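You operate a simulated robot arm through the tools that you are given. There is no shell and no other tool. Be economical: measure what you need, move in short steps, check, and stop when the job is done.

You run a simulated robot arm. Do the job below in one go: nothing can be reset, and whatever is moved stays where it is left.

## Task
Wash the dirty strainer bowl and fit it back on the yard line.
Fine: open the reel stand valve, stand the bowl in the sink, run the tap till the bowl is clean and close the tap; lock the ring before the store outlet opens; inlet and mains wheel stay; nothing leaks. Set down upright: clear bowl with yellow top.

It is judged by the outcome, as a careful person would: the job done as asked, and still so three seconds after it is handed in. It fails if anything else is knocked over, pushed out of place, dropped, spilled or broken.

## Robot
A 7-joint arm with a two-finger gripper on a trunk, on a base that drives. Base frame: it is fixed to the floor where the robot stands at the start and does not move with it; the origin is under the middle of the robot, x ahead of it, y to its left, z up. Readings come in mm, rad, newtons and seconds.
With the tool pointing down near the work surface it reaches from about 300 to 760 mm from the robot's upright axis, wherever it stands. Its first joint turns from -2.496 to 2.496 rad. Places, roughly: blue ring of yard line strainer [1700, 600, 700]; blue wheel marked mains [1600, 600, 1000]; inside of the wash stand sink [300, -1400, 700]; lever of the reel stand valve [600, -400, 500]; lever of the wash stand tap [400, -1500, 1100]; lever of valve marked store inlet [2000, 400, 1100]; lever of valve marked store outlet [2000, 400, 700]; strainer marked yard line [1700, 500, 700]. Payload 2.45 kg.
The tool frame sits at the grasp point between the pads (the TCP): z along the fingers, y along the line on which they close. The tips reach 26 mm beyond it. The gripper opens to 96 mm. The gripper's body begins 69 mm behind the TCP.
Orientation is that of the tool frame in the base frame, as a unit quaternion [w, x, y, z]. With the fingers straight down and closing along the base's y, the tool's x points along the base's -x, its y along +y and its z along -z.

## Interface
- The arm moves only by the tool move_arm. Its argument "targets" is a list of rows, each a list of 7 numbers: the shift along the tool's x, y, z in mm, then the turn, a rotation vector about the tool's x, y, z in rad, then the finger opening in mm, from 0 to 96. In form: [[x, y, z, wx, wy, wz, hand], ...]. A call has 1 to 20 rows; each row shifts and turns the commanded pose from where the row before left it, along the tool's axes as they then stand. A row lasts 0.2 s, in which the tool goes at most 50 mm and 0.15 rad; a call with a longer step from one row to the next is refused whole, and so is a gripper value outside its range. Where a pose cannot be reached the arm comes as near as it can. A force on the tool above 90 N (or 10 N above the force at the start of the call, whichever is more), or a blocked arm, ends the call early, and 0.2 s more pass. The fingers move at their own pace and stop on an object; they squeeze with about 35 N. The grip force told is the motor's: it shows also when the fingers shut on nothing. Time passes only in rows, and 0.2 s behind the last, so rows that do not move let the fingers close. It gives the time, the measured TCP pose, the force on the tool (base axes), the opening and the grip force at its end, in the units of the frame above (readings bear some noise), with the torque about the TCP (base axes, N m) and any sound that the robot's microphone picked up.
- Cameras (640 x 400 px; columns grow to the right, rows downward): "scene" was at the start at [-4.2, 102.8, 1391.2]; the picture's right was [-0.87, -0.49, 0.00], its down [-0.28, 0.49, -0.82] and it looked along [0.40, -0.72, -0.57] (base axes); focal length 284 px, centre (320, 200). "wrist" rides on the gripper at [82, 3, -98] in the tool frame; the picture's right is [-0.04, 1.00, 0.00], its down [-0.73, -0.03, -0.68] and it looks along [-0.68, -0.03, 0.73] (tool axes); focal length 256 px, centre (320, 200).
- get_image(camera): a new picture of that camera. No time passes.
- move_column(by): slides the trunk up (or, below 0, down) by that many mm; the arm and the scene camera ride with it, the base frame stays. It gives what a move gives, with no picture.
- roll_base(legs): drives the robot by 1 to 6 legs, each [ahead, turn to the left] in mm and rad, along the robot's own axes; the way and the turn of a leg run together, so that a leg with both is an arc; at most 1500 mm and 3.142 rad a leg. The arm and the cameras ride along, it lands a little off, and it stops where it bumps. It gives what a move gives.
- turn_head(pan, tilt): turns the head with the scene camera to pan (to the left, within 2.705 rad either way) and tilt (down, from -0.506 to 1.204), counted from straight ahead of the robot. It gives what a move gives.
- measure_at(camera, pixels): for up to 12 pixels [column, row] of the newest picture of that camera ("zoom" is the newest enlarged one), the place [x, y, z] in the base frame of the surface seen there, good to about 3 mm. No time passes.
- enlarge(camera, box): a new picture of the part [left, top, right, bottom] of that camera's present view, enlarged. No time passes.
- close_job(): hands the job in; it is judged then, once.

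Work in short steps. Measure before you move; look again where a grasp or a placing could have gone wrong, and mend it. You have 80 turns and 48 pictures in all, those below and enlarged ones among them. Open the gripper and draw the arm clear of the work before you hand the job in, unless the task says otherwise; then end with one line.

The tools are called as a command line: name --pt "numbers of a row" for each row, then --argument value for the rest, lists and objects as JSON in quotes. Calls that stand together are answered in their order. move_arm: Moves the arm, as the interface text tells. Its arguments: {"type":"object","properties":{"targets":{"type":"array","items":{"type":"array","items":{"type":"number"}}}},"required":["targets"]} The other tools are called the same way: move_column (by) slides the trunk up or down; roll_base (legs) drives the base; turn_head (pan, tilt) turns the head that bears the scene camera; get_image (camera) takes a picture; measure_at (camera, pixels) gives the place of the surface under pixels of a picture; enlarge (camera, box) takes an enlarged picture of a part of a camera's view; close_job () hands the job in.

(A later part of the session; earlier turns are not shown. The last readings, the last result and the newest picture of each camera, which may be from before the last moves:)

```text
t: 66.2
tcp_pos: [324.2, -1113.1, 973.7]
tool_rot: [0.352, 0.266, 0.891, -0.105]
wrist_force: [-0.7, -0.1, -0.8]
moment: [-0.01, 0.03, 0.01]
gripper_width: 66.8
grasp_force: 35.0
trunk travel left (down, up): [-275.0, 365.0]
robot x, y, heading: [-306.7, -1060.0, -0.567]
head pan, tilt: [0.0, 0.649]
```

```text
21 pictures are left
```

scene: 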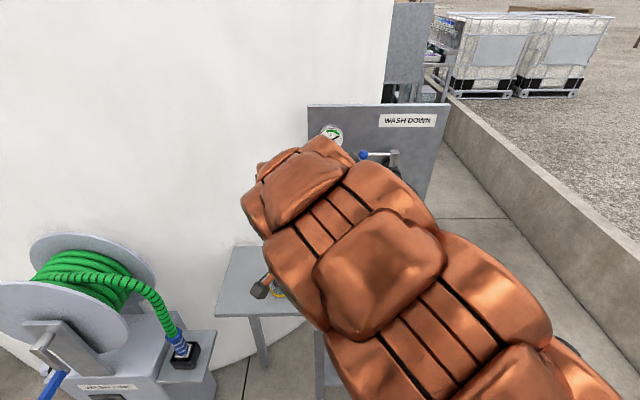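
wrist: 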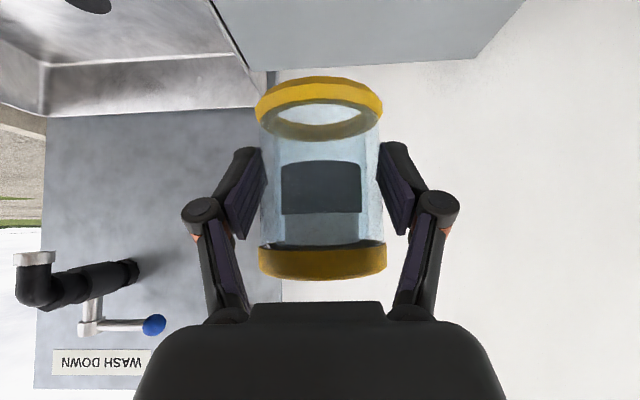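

The bowl is held (67 mm). I measure the spout tip (33,257) and the tap lever here: knob (153,325), stem (88,327).

measure_at --camera "wrist" --pixels '[[35, 258], [20, 258], [48, 257], [35, 285], [70, 290], [153, 325], [120, 326], [89, 328], [90, 310], [90, 5], [72, 5], [60, 200]]'

move_arm --pt "-9.7 -38 17.3 0 0 0 40" --pt "-9.7 -38 17.3 0 0 0 40" --pt "-9.7 -38 17.3 0 0 0 40" --pt "-9.7 -38 17.3 0 0 0 40" --pt "-9.7 -38 17.3 0 0 0 40" --pt "-9.7 -38 17.3 0 0 0 40" --pt "-9.7 -38 17.3 0 0 0 40" --pt "-9.7 -38 17.3 0 0 0 40" --pt "-9.7 -38 17.3 0 0 0 40" --pt "0 0 0 0 0 0 40"

get_image --camera "scene"

```text
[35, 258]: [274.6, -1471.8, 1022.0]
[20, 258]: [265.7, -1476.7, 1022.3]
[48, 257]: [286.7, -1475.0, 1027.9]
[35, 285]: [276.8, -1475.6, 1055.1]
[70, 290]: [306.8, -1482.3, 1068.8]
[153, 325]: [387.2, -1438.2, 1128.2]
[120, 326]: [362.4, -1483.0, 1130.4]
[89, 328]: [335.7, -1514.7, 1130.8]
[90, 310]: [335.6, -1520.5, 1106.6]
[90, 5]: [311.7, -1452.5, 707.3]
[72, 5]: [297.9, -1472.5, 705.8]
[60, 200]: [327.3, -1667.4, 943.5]
```

```text
t: 68.4
tcp_pos: [278.6, -1491.1, 917.4]
tool_rot: [0.351, 0.265, 0.892, -0.104]
wrist_force: [-0.7, 0.7, -1.5]
moment: [0.02, -0.01, -0.03]
gripper_width: 66.4
grasp_force: 34.8
trunk travel left (down, up): [-275.0, 365.0]
robot x, y, heading: [-309.0, -1062.5, -0.566]
head pan, tilt: [0.0, 0.649]
```

```text
20 pictures are left
```

scene: 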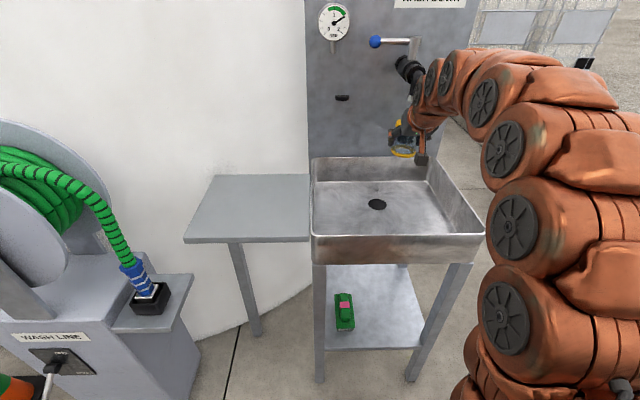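

Under the spout axis (≈(284,-1480)). I lower the bowl to the sink floor (TCP z 749), the last part slowly.

move_arm --pt "27 0 29 0 0 0 40" --pt "27 0 29 0 0 0 40" --pt "27 0 29 0 0 0 40" --pt "23 0 25 0 0 0 40" --pt "7 0 8 0 0 0 40" --pt "2.7 0 3 0 0 0 40" --pt "0 0 0 0 0 0 40"

get_image --camera "wrist"

```text
t: 70.0
tcp_pos: [279.3, -1492.4, 750.4]
tool_rot: [0.352, 0.266, 0.891, -0.104]
wrist_force: [-1.8, 1.1, 4.4]
moment: [-0.17, -0.01, -0.06]
gripper_width: 66.0
grasp_force: 35.3
trunk travel left (down, up): [-275.0, 365.0]
robot x, y, heading: [-309.4, -1057.9, -0.568]
head pan, tilt: [0.0, 0.649]
```

```text
19 pictures are left
```

wrist: 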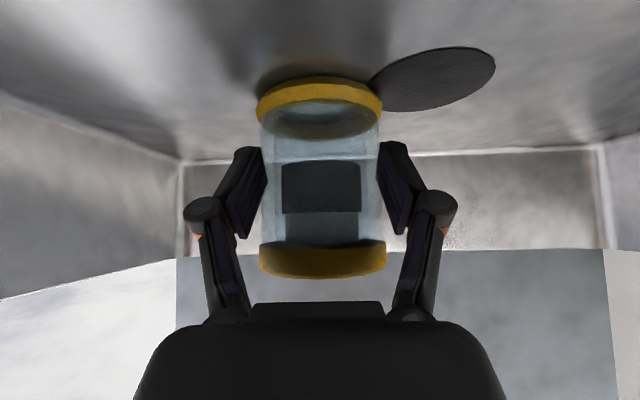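

The bowl rests (4.4 N) with the drain beside it. I open, draw back along the tool axis, rise, and bring the tool upright.

move_arm --pt "0 0 0 0 0 0 96" --pt "0 0 0 0 0 0 96" --pt "0 0 -20 0 0 0 96" --pt "0 0 -45 0 0 0 96" --pt "0 0 -45 0 0 0 96" --pt "0 0 -45 0 0 0 96" --pt "0 0 -45 0 0 0 96" --pt "-30 0 -33 0 0 0 60" --pt "-30 0 -33 0 0 0 60" --pt "-30 0 -33 0 0 0 60" --pt "0 0 0 0 0.15 0 60" --pt "0 0 0 0 0.15 0 60" --pt "0 0 0 0 0.15 0 60" --pt "0 0 0 0 0.15 0 60" --pt "0 0 0 0 0.15 0 60" --pt "0 0 0 0 0 0 60"

move_column --by 280

get_image --camera "scene"

```text
t: 73.4
tcp_pos: [152.3, -1412.0, 1007.1]
tool_rot: [0.097, 0.284, 0.953, -0.029]
wrist_force: [-0.8, 0.1, -0.7]
moment: [0.02, -0.01, -0.04]
gripper_width: 59.7
grasp_force: 0.0
out of reach, approached as far as the arm can: row 14, 15
trunk travel left (down, up): [-275.0, 365.0]
robot x, y, heading: [-304.8, -1065.2, -0.571]
head pan, tilt: [0.0, 0.649]
```

```text
t: 76.2
tcp_pos: [152.3, -1410.4, 1286.9]
tool_rot: [0.096, 0.284, 0.954, -0.028]
wrist_force: [-0.5, 0.7, 0.5]
moment: [0.04, 0.0, -0.03]
gripper_width: 60.1
grasp_force: 0.0
trunk travel left (down, up): [-555.0, 85.0]
robot x, y, heading: [-307.6, -1063.7, -0.568]
head pan, tilt: [0.0, 0.649]
```

```text
18 pictures are left
```

scene: 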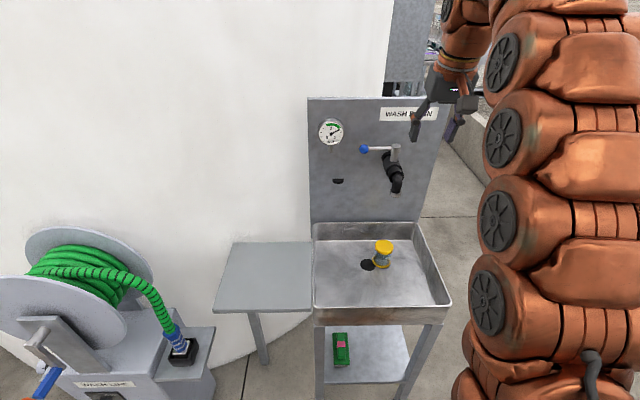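

The bowl stands upright in the sink. I check tank-wall clearance near the tap knob, then drive 120 mm forward.

measure_at --camera "scene" --pixels '[[300, 150], [270, 180], [230, 200], [300, 100], [363, 149], [396, 148], [320, 180], [310, 105]]'

roll_base --legs '[[120, 0]]'

```text
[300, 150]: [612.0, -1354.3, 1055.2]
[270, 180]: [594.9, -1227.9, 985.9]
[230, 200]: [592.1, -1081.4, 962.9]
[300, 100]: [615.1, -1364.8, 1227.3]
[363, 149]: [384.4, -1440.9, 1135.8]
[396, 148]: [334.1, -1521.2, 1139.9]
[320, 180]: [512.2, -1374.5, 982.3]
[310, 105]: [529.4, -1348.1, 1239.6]
```

```text
t: 77.5
tcp_pos: [252.8, -1476.0, 1287.7]
tool_rot: [0.096, 0.284, 0.954, -0.029]
wrist_force: [-0.5, 0.6, 0.5]
moment: [-0.02, -0.04, -0.01]
gripper_width: 60.1
grasp_force: 0.0
trunk travel left (down, up): [-555.0, 85.0]
robot x, y, heading: [-209.8, -1125.3, -0.571]
head pan, tilt: [0.0, 0.649]
```

Now I straighten the tool, move above the knob and turn so that the fingers close along the swing direction.

move_arm --pt "0 0 0 0 0.1 0 60" --pt "0 0 0 0 0.1 0 60" --pt "-23 25.5 0 0 0 0 60" --pt "-23 25.5 0 0 0 0 60" --pt "-23 25.5 0 0 0 0 60" --pt "-23 25.5 0 0 0 0 60" --pt "0 0 10 0 0 0.143 60" --pt "0 0 10 0 0 0.143 60" --pt "0 0 10 0 0 0.143 60" --pt "0 0 10 0 0 0.143 60" --pt "0 0 10 0 0 0.143 60" --pt "0 0 0 0 0 0.143 60" --pt "0 0 0 0 0 0.143 60" --pt "0 0 0 0 0 0.143 60" --pt "0 0 0 0 0 0.143 60" --pt "0 0 0 0 0 0.143 60" --pt "0 0 0 0 0 0.143 60" --pt "0 0 0 0 0 0 60"

get_image --camera "wrist"

```text
t: 81.3
tcp_pos: [324.7, -1459.2, 1202.9]
tool_rot: [0.066, 0.878, 0.472, 0.036]
wrist_force: [0.0, 0.2, -0.4]
moment: [-0.04, -0.01, 0.03]
gripper_width: 60.0
grasp_force: 0.1
out of reach, approached as far as the arm can: row 1, 2, 3, 4, 5, 6
trunk travel left (down, up): [-555.0, 85.0]
robot x, y, heading: [-207.7, -1126.5, -0.568]
head pan, tilt: [0.0, 0.649]
```

```text
17 pictures are left
```

wrist: 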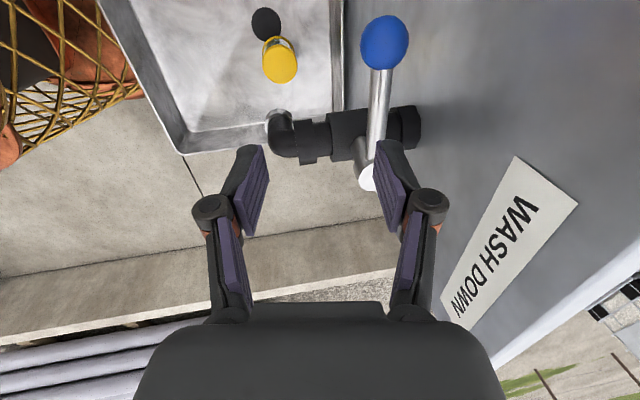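

The arm was near its reach limit at that height. I raise the trunk 85 mm, lower the arm relative to it, straighten and centre above the knob.

move_column --by 85

move_arm --pt "0 0 40 0.075 0 0 60" --pt "0 0 40 0.075 0 0 60" --pt "16 13 5 0 0 0 60" --pt "16 13 5 0 0 0 60" --pt "17 14 5 0 0 0 60" --pt "0 0 0 0 0 0 60"

```text
t: 82.5
tcp_pos: [323.5, -1457.7, 1286.8]
tool_rot: [0.067, 0.878, 0.473, 0.036]
wrist_force: [-0.8, 0.6, 0.3]
moment: [0.0, 0.01, 0.0]
gripper_width: 60.0
grasp_force: 0.0
trunk travel left (down, up): [-640.0, 0.0]
robot x, y, heading: [-210.0, -1127.4, -0.571]
head pan, tilt: [0.0, 0.649]
```

```text
t: 83.9
tcp_pos: [392.5, -1444.7, 1191.5]
tool_rot: [0.0, 0.88, 0.475, 0.0]
wrist_force: [-0.1, -0.1, -0.8]
moment: [0.0, 0.05, -0.02]
gripper_width: 60.1
grasp_force: 0.1
trunk travel left (down, up): [-640.0, 0.0]
robot x, y, heading: [-205.7, -1126.3, -0.567]
head pan, tilt: [0.0, 0.649]
```

Straight above the knob, 8 mm off. I correct, go down 64 mm and grip the knob.

move_arm --pt "0 -8 20 0 0 0 60" --pt "0 0 25 0 0 0 60" --pt "0 0 20 0 0 0 60" --pt "0 0 0 0 0 0 15" --pt "0 0 0 0 0 0 15" --pt "0 0 0 0 0 0 15" --pt "0 0 0 0 0 0 15"

get_image --camera "wrist"

```text
t: 85.5
tcp_pos: [385.7, -1439.5, 1128.2]
tool_rot: [0.0, 0.88, 0.475, 0.0]
wrist_force: [0.7, 0.0, -1.6]
moment: [-0.03, 0.01, -0.03]
gripper_width: 27.2
grasp_force: 45.1
trunk travel left (down, up): [-640.0, 0.0]
robot x, y, heading: [-207.4, -1127.8, -0.566]
head pan, tilt: [0.0, 0.649]
```

```text
16 pictures are left
```

wrist: 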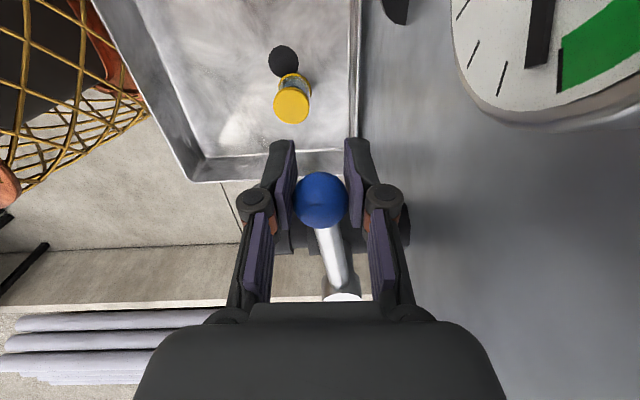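

Knob gripped. I swing it counter-clockwise (toward the robot) in 0.1 rad steps, first five rows.

move_arm --pt "-0.5 -9.2 0 0 0 -0.1 15" --pt "-0.5 -9.2 0 0 0 -0.1 15" --pt "-0.5 -9.2 0 0 0 -0.1 15" --pt "-0.5 -9.2 0 0 0 -0.1 15" --pt "-0.5 -9.2 0 0 0 -0.1 15" --pt "0 0 0 0 0 0 15"

```text
t: 86.9
tcp_pos: [342.3, -1428.8, 1128.4]
tool_rot: [0.001, 0.734, 0.679, 0.0]
wrist_force: [-0.7, -32.3, 3.4]
moment: [-0.64, 0.04, -0.03]
gripper_width: 26.6
grasp_force: 45.4
trunk travel left (down, up): [-640.0, 0.0]
robot x, y, heading: [-205.3, -1133.0, -0.572]
head pan, tilt: [0.0, 0.649]
```

The lever moved about 30° with a radial pull of 32 N, so I keep on with a slightly tighter arc.

move_arm --pt "-2.0 -9.0 0 0 0 -0.1 15" --pt "-1.2 -9.0 0 0 0 -0.1 15" --pt "-0.8 -9.0 0 0 0 -0.1 15" --pt "-0.8 -9.0 0 0 0 -0.1 15" --pt "-0.8 -9.0 0 0 0 -0.1 15" --pt "0 0 0 0 0 0 15"

```text
t: 88.3
tcp_pos: [298.8, -1436.6, 1128.5]
tool_rot: [0.001, 0.544, 0.839, 0.0]
wrist_force: [11.1, -22.0, 14.4]
moment: [-0.31, -0.2, 0.1]
gripper_width: 26.8
grasp_force: 45.1
trunk travel left (down, up): [-640.0, 0.0]
robot x, y, heading: [-204.6, -1128.5, -0.569]
head pan, tilt: [0.0, 0.649]
```

At about 57° of swing; five more rows to full open.

move_arm --pt "-1.8 -8.9 0 0 0 -0.1 15" --pt "-1.0 -8.9 0 0 0 -0.1 15" --pt "-0.8 -8.9 0 0 0 -0.1 15" --pt "-0.8 -8.9 0 0 0 -0.1 15" --pt "-0.8 -8.9 0 0 0 -0.1 15" --pt "0 0 0 0 0 0 15"

get_image --camera "scene"

```text
t: 89.7
tcp_pos: [263.1, -1465.0, 1128.2]
tool_rot: [-0.001, 0.319, 0.948, 0.001]
wrist_force: [-12.4, 5.9, 11.3]
moment: [0.41, 0.38, -0.22]
gripper_width: 26.3
grasp_force: 44.9
trunk travel left (down, up): [-640.0, 0.0]
robot x, y, heading: [-205.2, -1129.4, -0.568]
head pan, tilt: [0.0, 0.649]
```

```text
15 pictures are left
```

scene: 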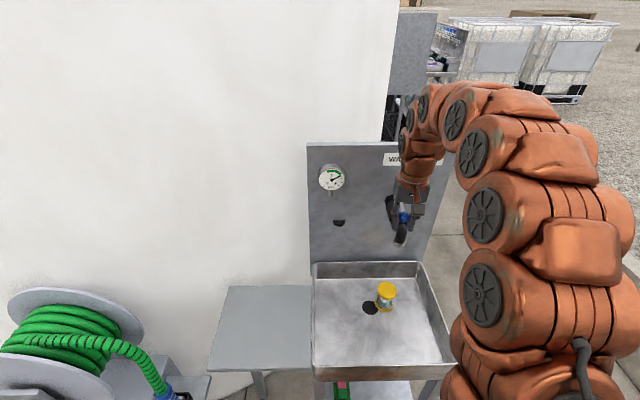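

The lever is round and the gauge dropped. I wait 3 s holding the knob, then look closely at the water and the bowl.

move_arm --pt "0 0 0 0 0 0 15" --pt "0 0 0 0 0 0 15" --pt "0 0 0 0 0 0 15" --pt "0 0 0 0 0 0 15" --pt "0 0 0 0 0 0 15" --pt "0 0 0 0 0 0 15" --pt "0 0 0 0 0 0 15" --pt "0 0 0 0 0 0 15" --pt "0 0 0 0 0 0 15" --pt "0 0 0 0 0 0 15" --pt "0 0 0 0 0 0 15" --pt "0 0 0 0 0 0 15" --pt "0 0 0 0 0 0 15" --pt "0 0 0 0 0 0 15"

enlarge --camera "scene" --box '[310, 150, 450, 350]'

```text
t: 92.7
tcp_pos: [263.9, -1464.7, 1127.7]
tool_rot: [-0.001, 0.32, 0.948, 0.0]
wrist_force: [-26.2, 22.7, -22.5]
moment: [0.02, 0.1, 0.04]
gripper_width: 26.6
grasp_force: 44.7
trunk travel left (down, up): [-640.0, 0.0]
robot x, y, heading: [-208.2, -1130.7, -0.567]
head pan, tilt: [0.0, 0.649]
```

```text
2.00 times, centred on (380, 250) of scene
```

zoom: 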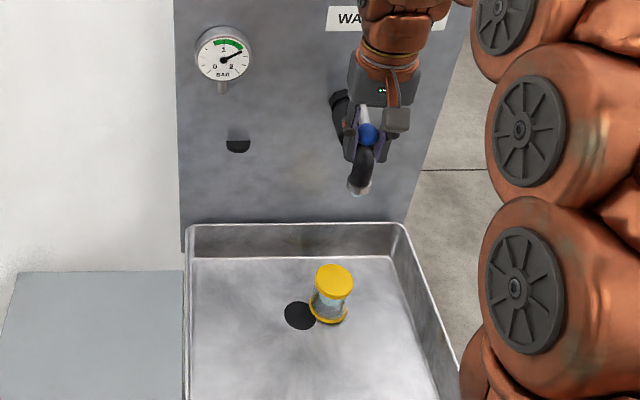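

No water stream is obvious. I enlarge the spout tip and bowl further.

enlarge --camera "scene" --box '[340, 235, 430, 320]'

```text
4.71 times, centred on (385, 278) of scene
```

zoom: 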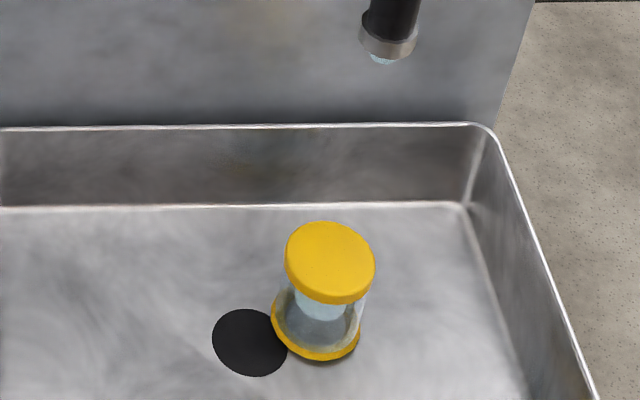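

A little water shows at the spout tip (382,60). I push the lever on to its stop and wait some seconds.

move_arm --pt "2 -4 0 0 0 -0.04 15" --pt "0 -3 0 0 0 -0.03 15" --pt "0 0 0 0 0 0 15" --pt "0 0 0 0 0 0 15" --pt "0 0 0 0 0 0 15" --pt "0 0 0 0 0 0 15" --pt "0 0 0 0 0 0 15" --pt "0 0 0 0 0 0 15" --pt "0 0 0 0 0 0 15" --pt "0 0 0 0 0 0 15" --pt "0 0 0 0 0 0 15" --pt "0 0 0 0 0 0 15" --pt "0 0 0 0 0 0 15" --pt "0 0 0 0 0 0 15" --pt "0 0 0 0 0 0 15" --pt "0 0 0 0 0 0 15"

enlarge --camera "scene" --box '[330, 160, 430, 330]'

```text
t: 96.1
tcp_pos: [260.4, -1471.1, 1128.6]
tool_rot: [0.001, 0.287, 0.958, -0.001]
wrist_force: [0.8, -1.5, 0.1]
moment: [0.02, 0.04, -0.06]
gripper_width: 27.0
grasp_force: 45.5
trunk travel left (down, up): [-640.0, 0.0]
robot x, y, heading: [-206.4, -1130.6, -0.569]
head pan, tilt: [0.0, 0.649]
```

```text
2.35 times, centred on (380, 245) of scene
```

zoom: 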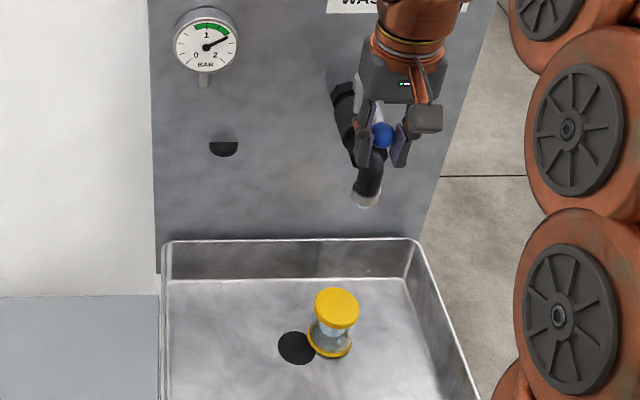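

The bowl's wall now looks clear. I give it 3 s more, then close the tap on the reverse arc (centre re-estimated at (339,-1518), r 91).

move_arm --pt "0 0 0 0 0 0 15" --pt "0 0 0 0 0 0 15" --pt "0 0 0 0 0 0 15" --pt "0 0 0 0 0 0 15" --pt "0 0 0 0 0 0 15" --pt "0 0 0 0 0 0 15" --pt "0 0 0 0 0 0 15" --pt "0 0 0 0 0 0 15" --pt "0 0 0 0 0 0 15" --pt "0 0 0 0 0 0 15" --pt "0 0 0 0 0 0 15" --pt "0 0 0 0 0 0 15" --pt "0 0 0 0 0 0 15" --pt "0 0 0 0 0 0 15" --pt "0 0 0 0 0 0 15" --pt "0 0 0 0 0 0 15"

move_arm --pt "-0.06 9.1 0 0 0 0.1 15" --pt "-0.06 9.1 0 0 0 0.1 15" --pt "-0.06 9.1 0 0 0 0.1 15" --pt "-0.06 9.1 0 0 0 0.1 15" --pt "-0.06 9.1 0 0 0 0.1 15" --pt "-0.06 9.1 0 0 0 0.1 15" --pt "-0.06 9.1 0 0 0 0.1 15" --pt "-0.06 9.1 0 0 0 0.1 15" --pt "-0.06 9.1 0 0 0 0.1 15" --pt "-0.06 9.1 0 0 0 0.1 15" --pt "-0.06 9.1 0 0 0 0.1 15" --pt "-0.06 9.1 0 0 0 0.1 15" --pt "-0.06 9.1 0 0 0 0.1 15" --pt "-0.06 9.1 0 0 0 0.1 15" --pt "-0.06 9.1 0 0 0 0.1 15" --pt "0 6.4 0 0 0 0.07 15" --pt "0 1.5 0 0 0 0.0 15" --pt "0 0 0 0 0 0 15"

enlarge --camera "scene" --box '[330, 160, 430, 330]'

```text
t: 99.5
tcp_pos: [259.8, -1470.2, 1127.5]
tool_rot: [0.001, 0.287, 0.958, 0.0]
wrist_force: [7.6, -4.8, 12.3]
moment: [-0.05, -0.09, 0.02]
gripper_width: 27.1
grasp_force: 44.5
trunk travel left (down, up): [-640.0, 0.0]
robot x, y, heading: [-209.7, -1125.0, -0.566]
head pan, tilt: [0.0, 0.649]
```

```text
t: 103.3
tcp_pos: [387.3, -1436.7, 1126.9]
tool_rot: [0.0, 0.88, 0.475, 0.001]
wrist_force: [10.1, 28.6, -4.5]
moment: [-0.04, 0.06, -0.25]
gripper_width: 26.6
grasp_force: 45.3
trunk travel left (down, up): [-640.0, 0.0]
robot x, y, heading: [-205.2, -1127.9, -0.572]
head pan, tilt: [0.0, 0.649]
```

```text
2.35 times, centred on (380, 245) of scene
```

zoom: 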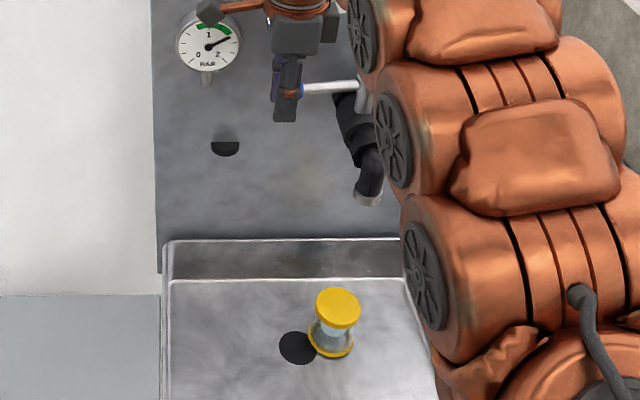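

Tap is closed (lever perpendicular, no water at the spout). I let go, rise, draw back and turn the gripper straight again.

move_arm --pt "0 0 0 0 0 0 60" --pt "0 0 0 0 0 0 60" --pt "0 0 -40 0 0 0 60" --pt "0 0 -30 0 0 0 60" --pt "0 -40 0 0 0 0 60" --pt "0 -40 0 0 0 0 60" --pt "0 -40 0 0 0 0 60" --pt "0 -40 0 0 0 0 60" --pt "0 0 0 0 0 -0.143 96" --pt "0 0 0 0 0 -0.143 96" --pt "0 0 0 0 0 -0.143 96" --pt "0 0 -20 0 0 -0.143 96" --pt "0 0 -20 0 0 -0.143 96" --pt "0 0 -20 0 0 -0.143 96" --pt "0 0 -20 0 0 -0.143 96" --pt "0 0 -20 0 0 -0.143 96" --pt "0 0 0 0 0 -0.143 96" --pt "0 0 0 0 0 -0.143 96" --pt "0 0 0 0 0 -0.143 96" --pt "0 0 0 0 0 0 96"

roll_base --legs '[[-120, 0]]'

move_column --by -365

```text
t: 107.5
tcp_pos: [250.9, -1352.9, 1297.2]
tool_rot: [0.0, 0.285, 0.959, 0.0]
wrist_force: [-0.2, 0.1, 0.4]
moment: [0.01, 0.0, 0.0]
gripper_width: 95.9
grasp_force: 0.0
trunk travel left (down, up): [-640.0, 0.0]
robot x, y, heading: [-210.3, -1130.0, -0.564]
head pan, tilt: [0.0, 0.649]
```

```text
t: 108.7
tcp_pos: [150.8, -1289.7, 1298.1]
tool_rot: [0.0, 0.287, 0.958, 0.0]
wrist_force: [0.4, 0.9, -0.2]
moment: [-0.01, 0.05, 0.02]
gripper_width: 95.9
grasp_force: 0.1
trunk travel left (down, up): [-640.0, 0.0]
robot x, y, heading: [-308.9, -1064.0, -0.569]
head pan, tilt: [0.0, 0.649]
```

```text
t: 112.2
tcp_pos: [150.0, -1290.3, 932.5]
tool_rot: [-0.001, 0.288, 0.958, 0.0]
wrist_force: [-0.1, 0.7, 0.2]
moment: [-0.02, -0.02, -0.03]
gripper_width: 95.9
grasp_force: 0.1
trunk travel left (down, up): [-275.0, 365.0]
robot x, y, heading: [-304.3, -1063.8, -0.572]
head pan, tilt: [0.0, 0.649]
```

I tilt forward again and go to the pre-grasp, 150 mm back along the tool axis from the bowl.

move_arm --pt "0 0 0 0 -0.15 0 96" --pt "0 0 0 0 -0.15 0 96" --pt "0 0 0 0 -0.15 0 96" --pt "0 0 0 0 -0.15 0 96" --pt "0 0 0 0 -0.15 0 96" --pt "-9.2 -24.4 33.2 0 0 0 96" --pt "-9.2 -24.4 33.2 0 0 0 96" --pt "-9.2 -24.4 33.2 0 0 0 96" --pt "-9.2 -24.4 33.2 0 0 0 96" --pt "0 0 0 0 0 0 96"

get_image --camera "wrist"

```text
t: 114.4
tcp_pos: [194.1, -1435.6, 859.3]
tool_rot: [0.351, 0.267, 0.891, -0.105]
wrist_force: [-0.2, 0.9, -0.2]
moment: [0.0, 0.0, -0.01]
gripper_width: 95.9
grasp_force: 0.1
trunk travel left (down, up): [-275.0, 365.0]
robot x, y, heading: [-304.5, -1061.8, -0.569]
head pan, tilt: [0.0, 0.649]
```

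```text
10 pictures are left
```

wrist: 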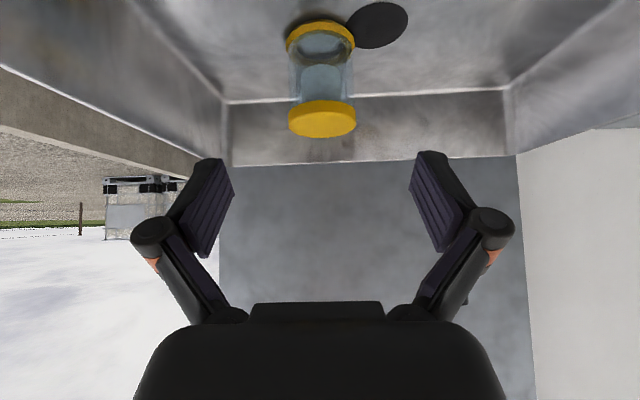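

The dark dirt inside is gone: the bowl is clean. I advance 150 mm and grip it, then lift it.

move_arm --pt "0 0 40 0 0 0 96" --pt "0 0 40 0 0 0 96" --pt "0 0 40 0 0 0 96" --pt "0 0 30 0 0 0 96" --pt "0 0 0 0 0 0 40" --pt "0 0 0 0 0 0 40" --pt "0 0 0 0 0 0 40" --pt "0 0 0 0 0 0 40" --pt "0 0 0 0 0 0 40" --pt "-13.6 0 -14.7 0 0 0 40" --pt "-27 0 -29 0 0 0 40" --pt "-27 0 -29 0 0 0 40" --pt "-27 0 -29 0 0 0 40" --pt "-20 0 -21 0 0 0 40" --pt "0 0 0 0 0 0 40"

```text
t: 117.6
tcp_pos: [279.8, -1493.1, 917.3]
tool_rot: [0.35, 0.267, 0.892, -0.105]
wrist_force: [1.3, -0.1, -0.6]
moment: [0.0, 0.01, -0.03]
gripper_width: 66.2
grasp_force: 34.5
trunk travel left (down, up): [-275.0, 365.0]
robot x, y, heading: [-307.9, -1062.3, -0.57]
head pan, tilt: [0.0, 0.649]
```

Bowl secured. I draw it in toward me, raise the trunk, and drive to a viewpoint left of the bench near (-200,620).

move_arm --pt "33 0 -30.6 0 0 0 40" --pt "33 0 -30.6 0 0 0 40" --pt "33 0 -30.6 0 0 0 40" --pt "33 0 -30.6 0 0 0 40" --pt "0 0 0 0 0 0 40"

move_column --by 180

roll_base --legs '[[0, 2.078], [1500, 0], [185, 0], [0, -0.494]]'

turn_head --pan -0.2 --tilt 0.35

get_image --camera "scene"

```text
t: 118.8
tcp_pos: [128.1, -1393.4, 918.4]
tool_rot: [0.351, 0.267, 0.891, -0.106]
wrist_force: [-0.8, -0.4, -0.6]
moment: [0.02, 0.06, 0.02]
gripper_width: 65.8
grasp_force: 34.6
trunk travel left (down, up): [-275.0, 365.0]
robot x, y, heading: [-306.5, -1063.5, -0.565]
head pan, tilt: [0.0, 0.649]
```

```text
t: 120.8
tcp_pos: [128.0, -1395.0, 1097.3]
tool_rot: [0.351, 0.267, 0.891, -0.105]
wrist_force: [0.0, 0.2, -1.0]
moment: [-0.01, 0.02, -0.01]
gripper_width: 64.8
grasp_force: 35.4
trunk travel left (down, up): [-455.0, 185.0]
robot x, y, heading: [-303.2, -1062.2, -0.568]
head pan, tilt: [0.0, 0.649]
```

```text
t: 135.8
tcp_pos: [131.2, 1062.4, 1096.5]
tool_rot: [0.322, -0.444, 0.817, 0.175]
wrist_force: [0.8, 0.3, -1.5]
moment: [0.0, 0.01, -0.01]
gripper_width: 61.5
grasp_force: 35.5
trunk travel left (down, up): [-455.0, 185.0]
robot x, y, heading: [-198.8, 629.4, 1.007]
head pan, tilt: [0.0, 0.649]
```

```text
t: 136.6
tcp_pos: [131.9, 1063.8, 1096.9]
tool_rot: [0.322, -0.444, 0.818, 0.175]
wrist_force: [-0.2, 0.0, -0.7]
moment: [0.04, 0.01, -0.02]
gripper_width: 61.6
grasp_force: 34.4
trunk travel left (down, up): [-455.0, 185.0]
robot x, y, heading: [-196.2, 627.8, 1.011]
head pan, tilt: [-0.201, 0.351]
```

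```text
9 pictures are left
```

scene: 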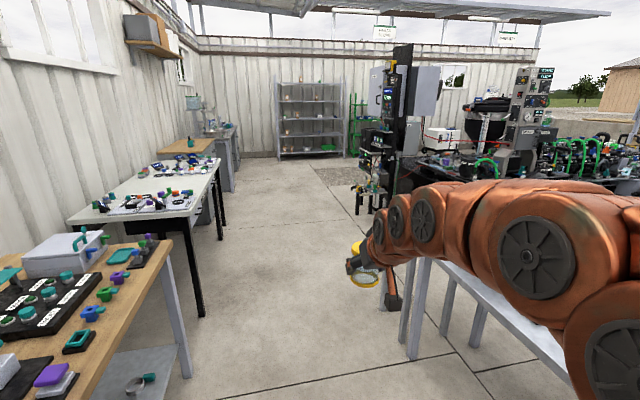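

The grip width has crept from 66 to 61.5 mm, so I check the bowl in the wrist camera and measure obstacles on the route in the scene picture.

get_image --camera "wrist"

measure_at --camera "scene" --pixels '[[415, 355], [185, 375], [202, 315], [385, 305], [362, 210], [372, 235], [440, 330], [250, 180], [360, 180], [420, 165], [560, 180], [222, 238]]'

```text
8 pictures are left
```

wrist: 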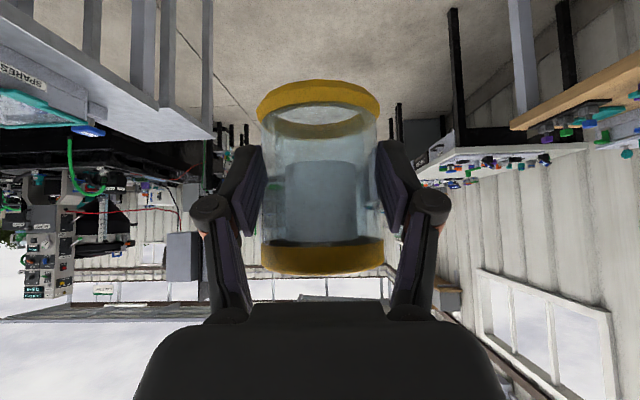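

```text
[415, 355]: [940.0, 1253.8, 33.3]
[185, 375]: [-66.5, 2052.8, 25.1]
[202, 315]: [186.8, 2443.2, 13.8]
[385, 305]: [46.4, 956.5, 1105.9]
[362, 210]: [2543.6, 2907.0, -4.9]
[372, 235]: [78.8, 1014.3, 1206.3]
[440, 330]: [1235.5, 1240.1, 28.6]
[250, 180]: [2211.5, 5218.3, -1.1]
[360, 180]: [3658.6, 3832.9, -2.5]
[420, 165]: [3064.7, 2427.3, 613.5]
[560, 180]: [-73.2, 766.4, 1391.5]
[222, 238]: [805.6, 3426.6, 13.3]
```

The bowl is still held securely (cap up). Bench legs end near (940,1254). I drive along the bench's left side past its end and look back at the panel's front.

roll_base --legs '[[1500, 0], [200, 0], [0, -1.4]]'

turn_head --pan -0.55 --tilt 0.35

get_image --camera "scene"

```text
t: 148.6
tcp_pos: [1194.1, 1816.0, 1097.4]
tool_rot: [0.359, 0.184, 0.912, -0.073]
wrist_force: [-0.4, 0.4, -1.3]
moment: [0.07, 0.07, -0.03]
gripper_width: 61.3
grasp_force: 35.7
trunk travel left (down, up): [-455.0, 185.0]
robot x, y, heading: [703.4, 2062.4, -0.385]
head pan, tilt: [-0.201, 0.351]
```

```text
t: 149.4
tcp_pos: [1191.7, 1814.8, 1096.5]
tool_rot: [0.36, 0.184, 0.912, -0.073]
wrist_force: [-0.3, 0.1, -1.5]
moment: [0.01, 0.04, -0.01]
gripper_width: 61.4
grasp_force: 35.1
trunk travel left (down, up): [-455.0, 185.0]
robot x, y, heading: [703.3, 2060.0, -0.39]
head pan, tilt: [-0.55, 0.351]
```

```text
7 pictures are left
```

scene: 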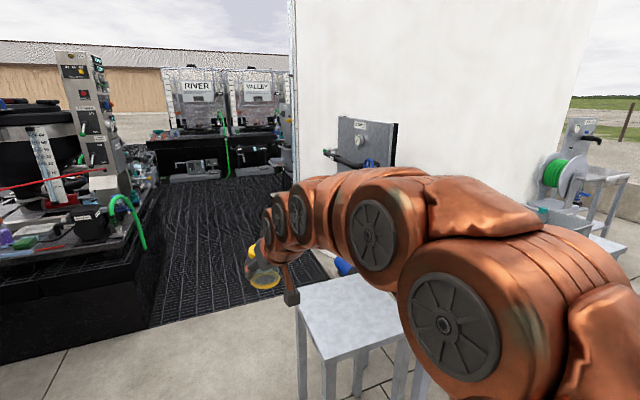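

The panel's front is at (365,145), with a black grating floor before it. I measure the grating height and edges.

measure_at --camera "scene" --pixels '[[200, 250], [160, 325], [250, 215], [310, 265], [180, 200], [150, 300], [340, 120], [395, 130], [350, 160], [375, 165], [300, 285], [390, 300]]'

enlarge --camera "scene" --box '[280, 100, 420, 190]'

```text
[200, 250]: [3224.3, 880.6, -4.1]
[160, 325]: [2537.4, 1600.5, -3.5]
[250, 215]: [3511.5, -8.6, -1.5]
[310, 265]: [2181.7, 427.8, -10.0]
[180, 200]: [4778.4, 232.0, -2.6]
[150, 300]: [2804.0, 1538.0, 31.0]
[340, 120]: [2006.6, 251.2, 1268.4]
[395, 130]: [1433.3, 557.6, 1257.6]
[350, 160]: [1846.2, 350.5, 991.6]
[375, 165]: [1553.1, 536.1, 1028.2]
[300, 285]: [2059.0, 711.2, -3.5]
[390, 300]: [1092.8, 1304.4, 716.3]
```

```text
4.44 times, centred on (350, 145) of scene
```

zoom: 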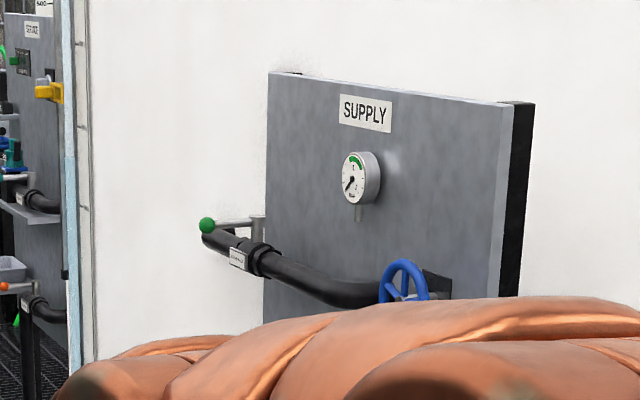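

The grating is flush with the floor and the aisle is free. I drive via (1750,1650) to about (2045,1130), facing the panel squarely (heading -2.08).

roll_base --legs '[[0, 0.017], [1124, 0], [0, -0.682], [598, 0], [0, -1.025]]'

turn_head --pan 0.1 --tilt 0.6

get_image --camera "scene"

```text
t: 152.6
tcp_pos: [1576.5, 1683.2, 1095.9]
tool_rot: [0.358, 0.179, 0.914, -0.07]
wrist_force: [0.2, 1.3, -1.9]
moment: [-0.1, 0.04, -0.07]
gripper_width: 61.4
grasp_force: 34.6
trunk travel left (down, up): [-455.0, 185.0]
robot x, y, heading: [1088.3, 1931.2, -0.373]
head pan, tilt: [-0.55, 0.351]
stopped in leg 2: the robot was blocked; the commanded pose is now the measured one
```

```text
t: 153.6
tcp_pos: [1576.1, 1683.7, 1094.4]
tool_rot: [0.359, 0.18, 0.913, -0.07]
wrist_force: [0.5, 0.2, -1.5]
moment: [0.0, 0.03, 0.01]
gripper_width: 61.2
grasp_force: 34.8
trunk travel left (down, up): [-455.0, 185.0]
robot x, y, heading: [1088.1, 1928.8, -0.376]
head pan, tilt: [0.099, 0.6]
```

```text
5 pictures are left
```

scene: 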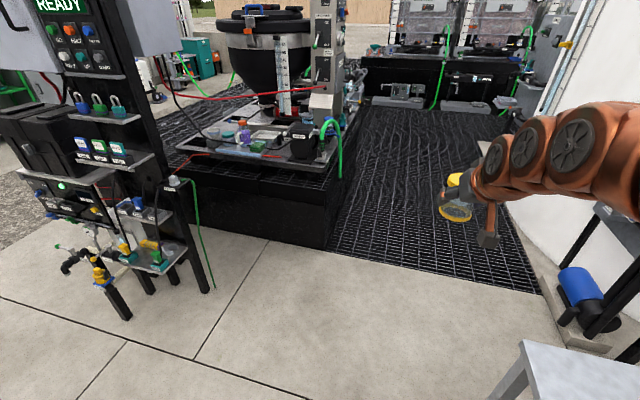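

The base was stopped. I measure what's near: bench corner (520,345), rack legs (208,290),(125,318), hose and platform corner (325,248).

measure_at --camera "scene" --pixels '[[522, 343], [490, 395], [208, 290], [125, 318], [325, 248], [270, 238], [540, 292], [590, 345], [210, 240], [605, 390], [100, 280], [580, 290]]'

```text
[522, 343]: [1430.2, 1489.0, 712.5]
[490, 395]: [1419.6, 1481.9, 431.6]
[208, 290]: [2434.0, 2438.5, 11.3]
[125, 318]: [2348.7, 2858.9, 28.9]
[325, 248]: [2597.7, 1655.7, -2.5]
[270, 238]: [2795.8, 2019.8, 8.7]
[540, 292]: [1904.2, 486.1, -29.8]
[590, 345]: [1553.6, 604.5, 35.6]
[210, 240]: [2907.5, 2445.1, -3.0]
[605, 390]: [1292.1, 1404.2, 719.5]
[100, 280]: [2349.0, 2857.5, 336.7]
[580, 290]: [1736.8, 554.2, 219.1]
```

A second table ends at (1169,1635)–(1430,1489); my base touched its corner region. I back off and take a wider route round it.

roll_base --legs '[[-100, 0], [0, 0.498], [509, 0], [0, -0.803], [747, 0], [0, -0.971]]'

```text
t: 166.9
tcp_pos: [1977.7, 1027.7, 1095.1]
tool_rot: [0.248, 0.686, 0.628, -0.269]
wrist_force: [-0.3, 0.3, -1.4]
moment: [-0.01, -0.01, 0.0]
gripper_width: 61.3
grasp_force: 35.3
trunk travel left (down, up): [-455.0, 185.0]
robot x, y, heading: [2066.9, 1565.3, -1.639]
head pan, tilt: [0.099, 0.6]
```

I go on to the stand place, turning a bit further right so that the arm doesn't hide the strainer, and look.

roll_base --legs '[[436, 0], [0, -0.74]]'

turn_head --pan 0.35 --tilt 0.65

get_image --camera "scene"

```text
t: 171.5
tcp_pos: [1607.9, 792.0, 1096.5]
tool_rot: [0.134, 0.867, 0.338, -0.34]
wrist_force: [-0.3, 1.1, -2.0]
moment: [0.03, 0.03, 0.0]
gripper_width: 61.2
grasp_force: 35.5
trunk travel left (down, up): [-455.0, 185.0]
robot x, y, heading: [2036.2, 1124.1, -2.378]
head pan, tilt: [0.099, 0.6]
```

```text
t: 172.3
tcp_pos: [1607.3, 791.0, 1097.0]
tool_rot: [0.133, 0.868, 0.338, -0.339]
wrist_force: [0.3, 1.0, -1.7]
moment: [-0.01, 0.01, 0.01]
gripper_width: 61.5
grasp_force: 34.9
trunk travel left (down, up): [-455.0, 185.0]
robot x, y, heading: [2036.9, 1131.7, -2.378]
head pan, tilt: [0.351, 0.649]
```

```text
4 pictures are left
```

scene: 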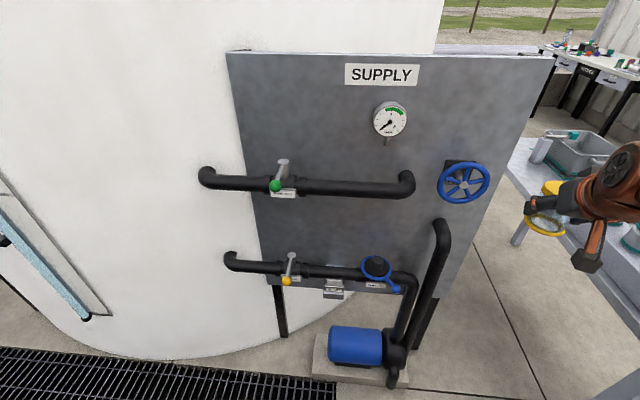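

The strainer's blue ring at (376,268) faces upward: the bowl goes in from above, yellow cap up. I enlarge it and the outlet lever.

enlarge --camera "scene" --box '[264, 235, 424, 310]'

measure_at --camera "zoom" --pixels '[[448, 130], [430, 105], [470, 110], [410, 140], [480, 150], [530, 222], [505, 190], [446, 165], [103, 100], [93, 185], [445, 108], [300, 120]]'

```text
4.00 times, centred on (344, 272) of scene
```

zoom: 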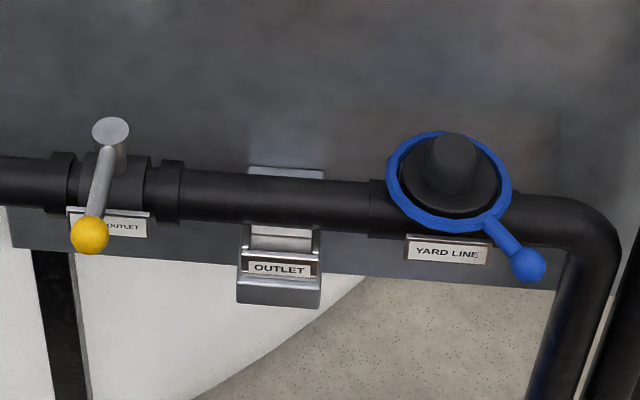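

```text
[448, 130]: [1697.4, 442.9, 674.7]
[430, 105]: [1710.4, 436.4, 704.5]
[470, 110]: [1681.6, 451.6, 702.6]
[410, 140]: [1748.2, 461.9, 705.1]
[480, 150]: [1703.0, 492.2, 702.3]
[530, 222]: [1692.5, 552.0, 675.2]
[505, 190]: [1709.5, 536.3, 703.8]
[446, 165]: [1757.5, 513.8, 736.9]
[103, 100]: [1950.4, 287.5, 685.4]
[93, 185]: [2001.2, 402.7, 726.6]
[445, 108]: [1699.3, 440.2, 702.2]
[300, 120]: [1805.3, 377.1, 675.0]
```

Now I measure the actual features: ring rim, centre peg, seat, ring handle knob (528,265), outlet stem (112,130) and knob (90,236).

measure_at --camera "zoom" --pixels '[[391, 180], [507, 185], [432, 134], [440, 226], [453, 143], [453, 185], [450, 205], [528, 262], [508, 238], [112, 128], [90, 234], [101, 185]]'

measure_at --camera "scene" --pixels '[[463, 182], [440, 182], [410, 190], [283, 165], [276, 185], [390, 115], [442, 222], [300, 290], [405, 275]]'

```text
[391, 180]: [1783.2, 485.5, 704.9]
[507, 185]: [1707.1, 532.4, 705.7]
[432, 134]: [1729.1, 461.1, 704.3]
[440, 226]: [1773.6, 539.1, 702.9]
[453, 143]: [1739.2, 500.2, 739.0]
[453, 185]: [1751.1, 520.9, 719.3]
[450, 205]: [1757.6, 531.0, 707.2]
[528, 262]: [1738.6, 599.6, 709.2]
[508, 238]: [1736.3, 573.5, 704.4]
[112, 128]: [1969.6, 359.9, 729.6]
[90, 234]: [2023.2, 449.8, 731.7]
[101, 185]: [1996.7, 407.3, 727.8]
```

```text
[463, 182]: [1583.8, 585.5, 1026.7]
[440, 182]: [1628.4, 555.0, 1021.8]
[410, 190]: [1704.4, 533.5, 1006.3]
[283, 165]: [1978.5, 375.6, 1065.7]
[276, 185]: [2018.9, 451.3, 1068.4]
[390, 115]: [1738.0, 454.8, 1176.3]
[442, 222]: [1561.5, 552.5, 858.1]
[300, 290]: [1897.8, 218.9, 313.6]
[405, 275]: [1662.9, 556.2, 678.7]
```

Ring centre ≈ (1743,503), r 45, seat z≈706, peg top 739; handle knob (1739,600). I check how the bowl sits in the hand with the last wrist picture (TCP was (131.9,1063.8,1096.9)), and turn the base so the bowl faces the strainer.

measure_at --camera "wrist" --pixels '[[320, 92], [270, 105], [370, 100], [320, 84], [320, 262], [275, 255], [370, 258], [320, 270], [375, 112], [262, 112]]'

roll_base --legs '[[0, 0.433]]'

move_column --by -180

```text
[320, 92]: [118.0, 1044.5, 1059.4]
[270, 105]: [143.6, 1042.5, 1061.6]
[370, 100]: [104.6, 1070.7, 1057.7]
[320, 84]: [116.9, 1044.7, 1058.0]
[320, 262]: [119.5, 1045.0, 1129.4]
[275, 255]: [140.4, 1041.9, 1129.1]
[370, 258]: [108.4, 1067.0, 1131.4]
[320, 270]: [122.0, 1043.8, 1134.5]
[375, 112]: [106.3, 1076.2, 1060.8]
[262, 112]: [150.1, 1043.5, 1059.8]
```

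```text
t: 174.0
tcp_pos: [1790.6, 642.8, 1095.5]
tool_rot: [0.203, 0.773, 0.519, -0.303]
wrist_force: [0.6, 0.3, -1.2]
moment: [0.0, 0.03, -0.01]
gripper_width: 61.2
grasp_force: 35.7
trunk travel left (down, up): [-455.0, 185.0]
robot x, y, heading: [2036.9, 1128.5, -1.95]
head pan, tilt: [0.351, 0.649]
```

```text
t: 176.0
tcp_pos: [1790.8, 642.1, 915.9]
tool_rot: [0.203, 0.774, 0.518, -0.302]
wrist_force: [0.7, -0.5, -1.3]
moment: [0.03, -0.03, 0.0]
gripper_width: 61.6
grasp_force: 34.7
trunk travel left (down, up): [-275.0, 365.0]
robot x, y, heading: [2038.6, 1131.0, -1.948]
head pan, tilt: [0.351, 0.649]
```

The bowl sits centred and upright in the hand (bottom ≈ 40 mm below the TCP, centre ≈ 5 mm ahead). I lower to z 820 and move over the socket, then check with the wrist camera.

move_arm --pt "21.7 0 23.5 0 0 0 40" --pt "21.7 0 23.5 0 0 0 40" --pt "21.7 0 23.5 0 0 0 40" --pt "-26 2.1 24 0 0 0 40" --pt "-26 2.1 24 0 0 0 40" --pt "-26 2.1 24 0 0 0 40" --pt "-26 2.1 24 0 0 0 40" --pt "0 0 0 0 0 0 40"

get_image --camera "wrist"

```text
t: 177.8
tcp_pos: [1744.5, 507.6, 821.3]
tool_rot: [0.204, 0.773, 0.518, -0.303]
wrist_force: [-0.1, 0.2, -1.3]
moment: [0.03, -0.01, -0.01]
gripper_width: 61.2
grasp_force: 35.3
trunk travel left (down, up): [-275.0, 365.0]
robot x, y, heading: [2042.3, 1130.4, -1.948]
head pan, tilt: [0.351, 0.649]
```

```text
2 pictures are left
```

wrist: 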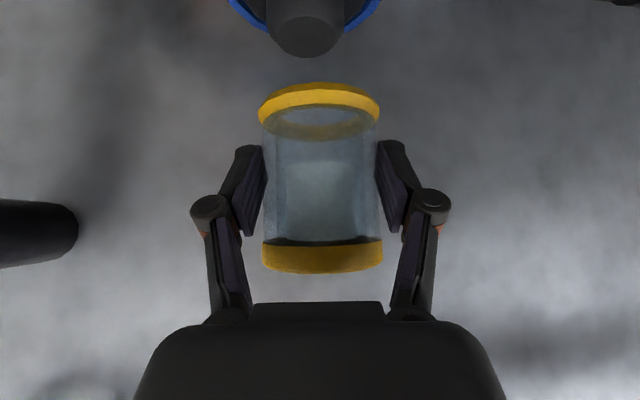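

Peg at (305,38) and bowl ring at (320,105). I measure both for alignment.

measure_at --camera "wrist" --pixels '[[305, 35], [305, 52], [272, 30], [339, 32], [305, 22], [255, 20], [362, 18], [320, 90], [268, 105], [372, 103], [320, 258], [320, 266]]'

```text
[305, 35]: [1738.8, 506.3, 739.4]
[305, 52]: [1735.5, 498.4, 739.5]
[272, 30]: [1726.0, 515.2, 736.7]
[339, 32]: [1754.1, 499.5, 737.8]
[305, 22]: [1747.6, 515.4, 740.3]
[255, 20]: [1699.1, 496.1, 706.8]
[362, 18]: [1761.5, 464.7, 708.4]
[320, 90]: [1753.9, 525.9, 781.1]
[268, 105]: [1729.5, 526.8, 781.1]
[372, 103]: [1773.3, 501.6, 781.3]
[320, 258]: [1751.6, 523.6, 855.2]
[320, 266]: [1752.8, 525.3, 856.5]
```

The bowl must shift about 7 mm right (-y) and 7 mm back to be over the peg. I correct and lower 60 mm watching force.

move_arm --pt "5.1 -7.5 -4.7 0 0 0 40" --pt "14 0 15 0 0 0 40" --pt "10 0 11 0 0 0 40" --pt "7 0 7.5 0 0 0 40" --pt "5 0 5.5 0 0 0 40" --pt "5 0 5.5 0 0 0 40" --pt "0 0 0 0 0 0 40"

```text
t: 179.4
tcp_pos: [1740.2, 516.9, 761.1]
tool_rot: [0.204, 0.773, 0.518, -0.304]
wrist_force: [-0.2, -0.6, -2.1]
moment: [0.0, -0.03, -0.01]
gripper_width: 61.7
grasp_force: 35.1
trunk travel left (down, up): [-275.0, 365.0]
robot x, y, heading: [2039.8, 1127.1, -1.949]
head pan, tilt: [0.351, 0.649]
```

No contact, and the bottom is already past the peg's top. I lower the rest in small steps till it seats.

move_arm --pt "2.7 0 2.9 0 0 0 40" --pt "2.7 0 2.9 0 0 0 40" --pt "2 0 2.2 0 0 0 40" --pt "1.4 0 1.5 0 0 0 40" --pt "1.4 0 1.5 0 0 0 40" --pt "0 0 0 0 0 0 40"

```text
t: 180.8
tcp_pos: [1740.0, 518.6, 746.2]
tool_rot: [0.203, 0.774, 0.517, -0.305]
wrist_force: [-3.4, -1.0, 28.8]
moment: [-0.38, 0.32, -0.02]
gripper_width: 61.2
grasp_force: 35.1
trunk travel left (down, up): [-275.0, 365.0]
robot x, y, heading: [2039.8, 1129.3, -1.945]
head pan, tilt: [0.351, 0.649]
```

Contact at z 746, matching the seat level. I release, draw back 140 mm along the tool axis and check the seating and handle with the wrist camera.

move_arm --pt "0 0 0 0 0 0 70" --pt "0 0 0 0 0 0 96" --pt "0 0 0 0 0 0 96" --pt "0 0 -30 0 0 0 96" --pt "0 0 -40 0 0 0 96" --pt "0 0 -40 0 0 0 96" --pt "0 0 -40 0 0 0 96" --pt "0 0 0 0 0 0 96"

get_image --camera "wrist"

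```text
t: 182.6
tcp_pos: [1778.6, 612.2, 854.6]
tool_rot: [0.204, 0.774, 0.518, -0.302]
wrist_force: [-0.6, 0.0, -0.6]
moment: [0.0, 0.0, -0.02]
gripper_width: 96.2
grasp_force: 0.0
trunk travel left (down, up): [-275.0, 365.0]
robot x, y, heading: [2039.5, 1132.1, -1.949]
head pan, tilt: [0.351, 0.649]
```

```text
1 pictures are left
```

wrist: 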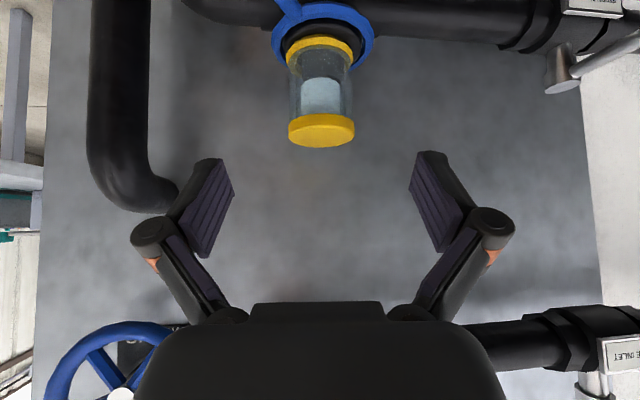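

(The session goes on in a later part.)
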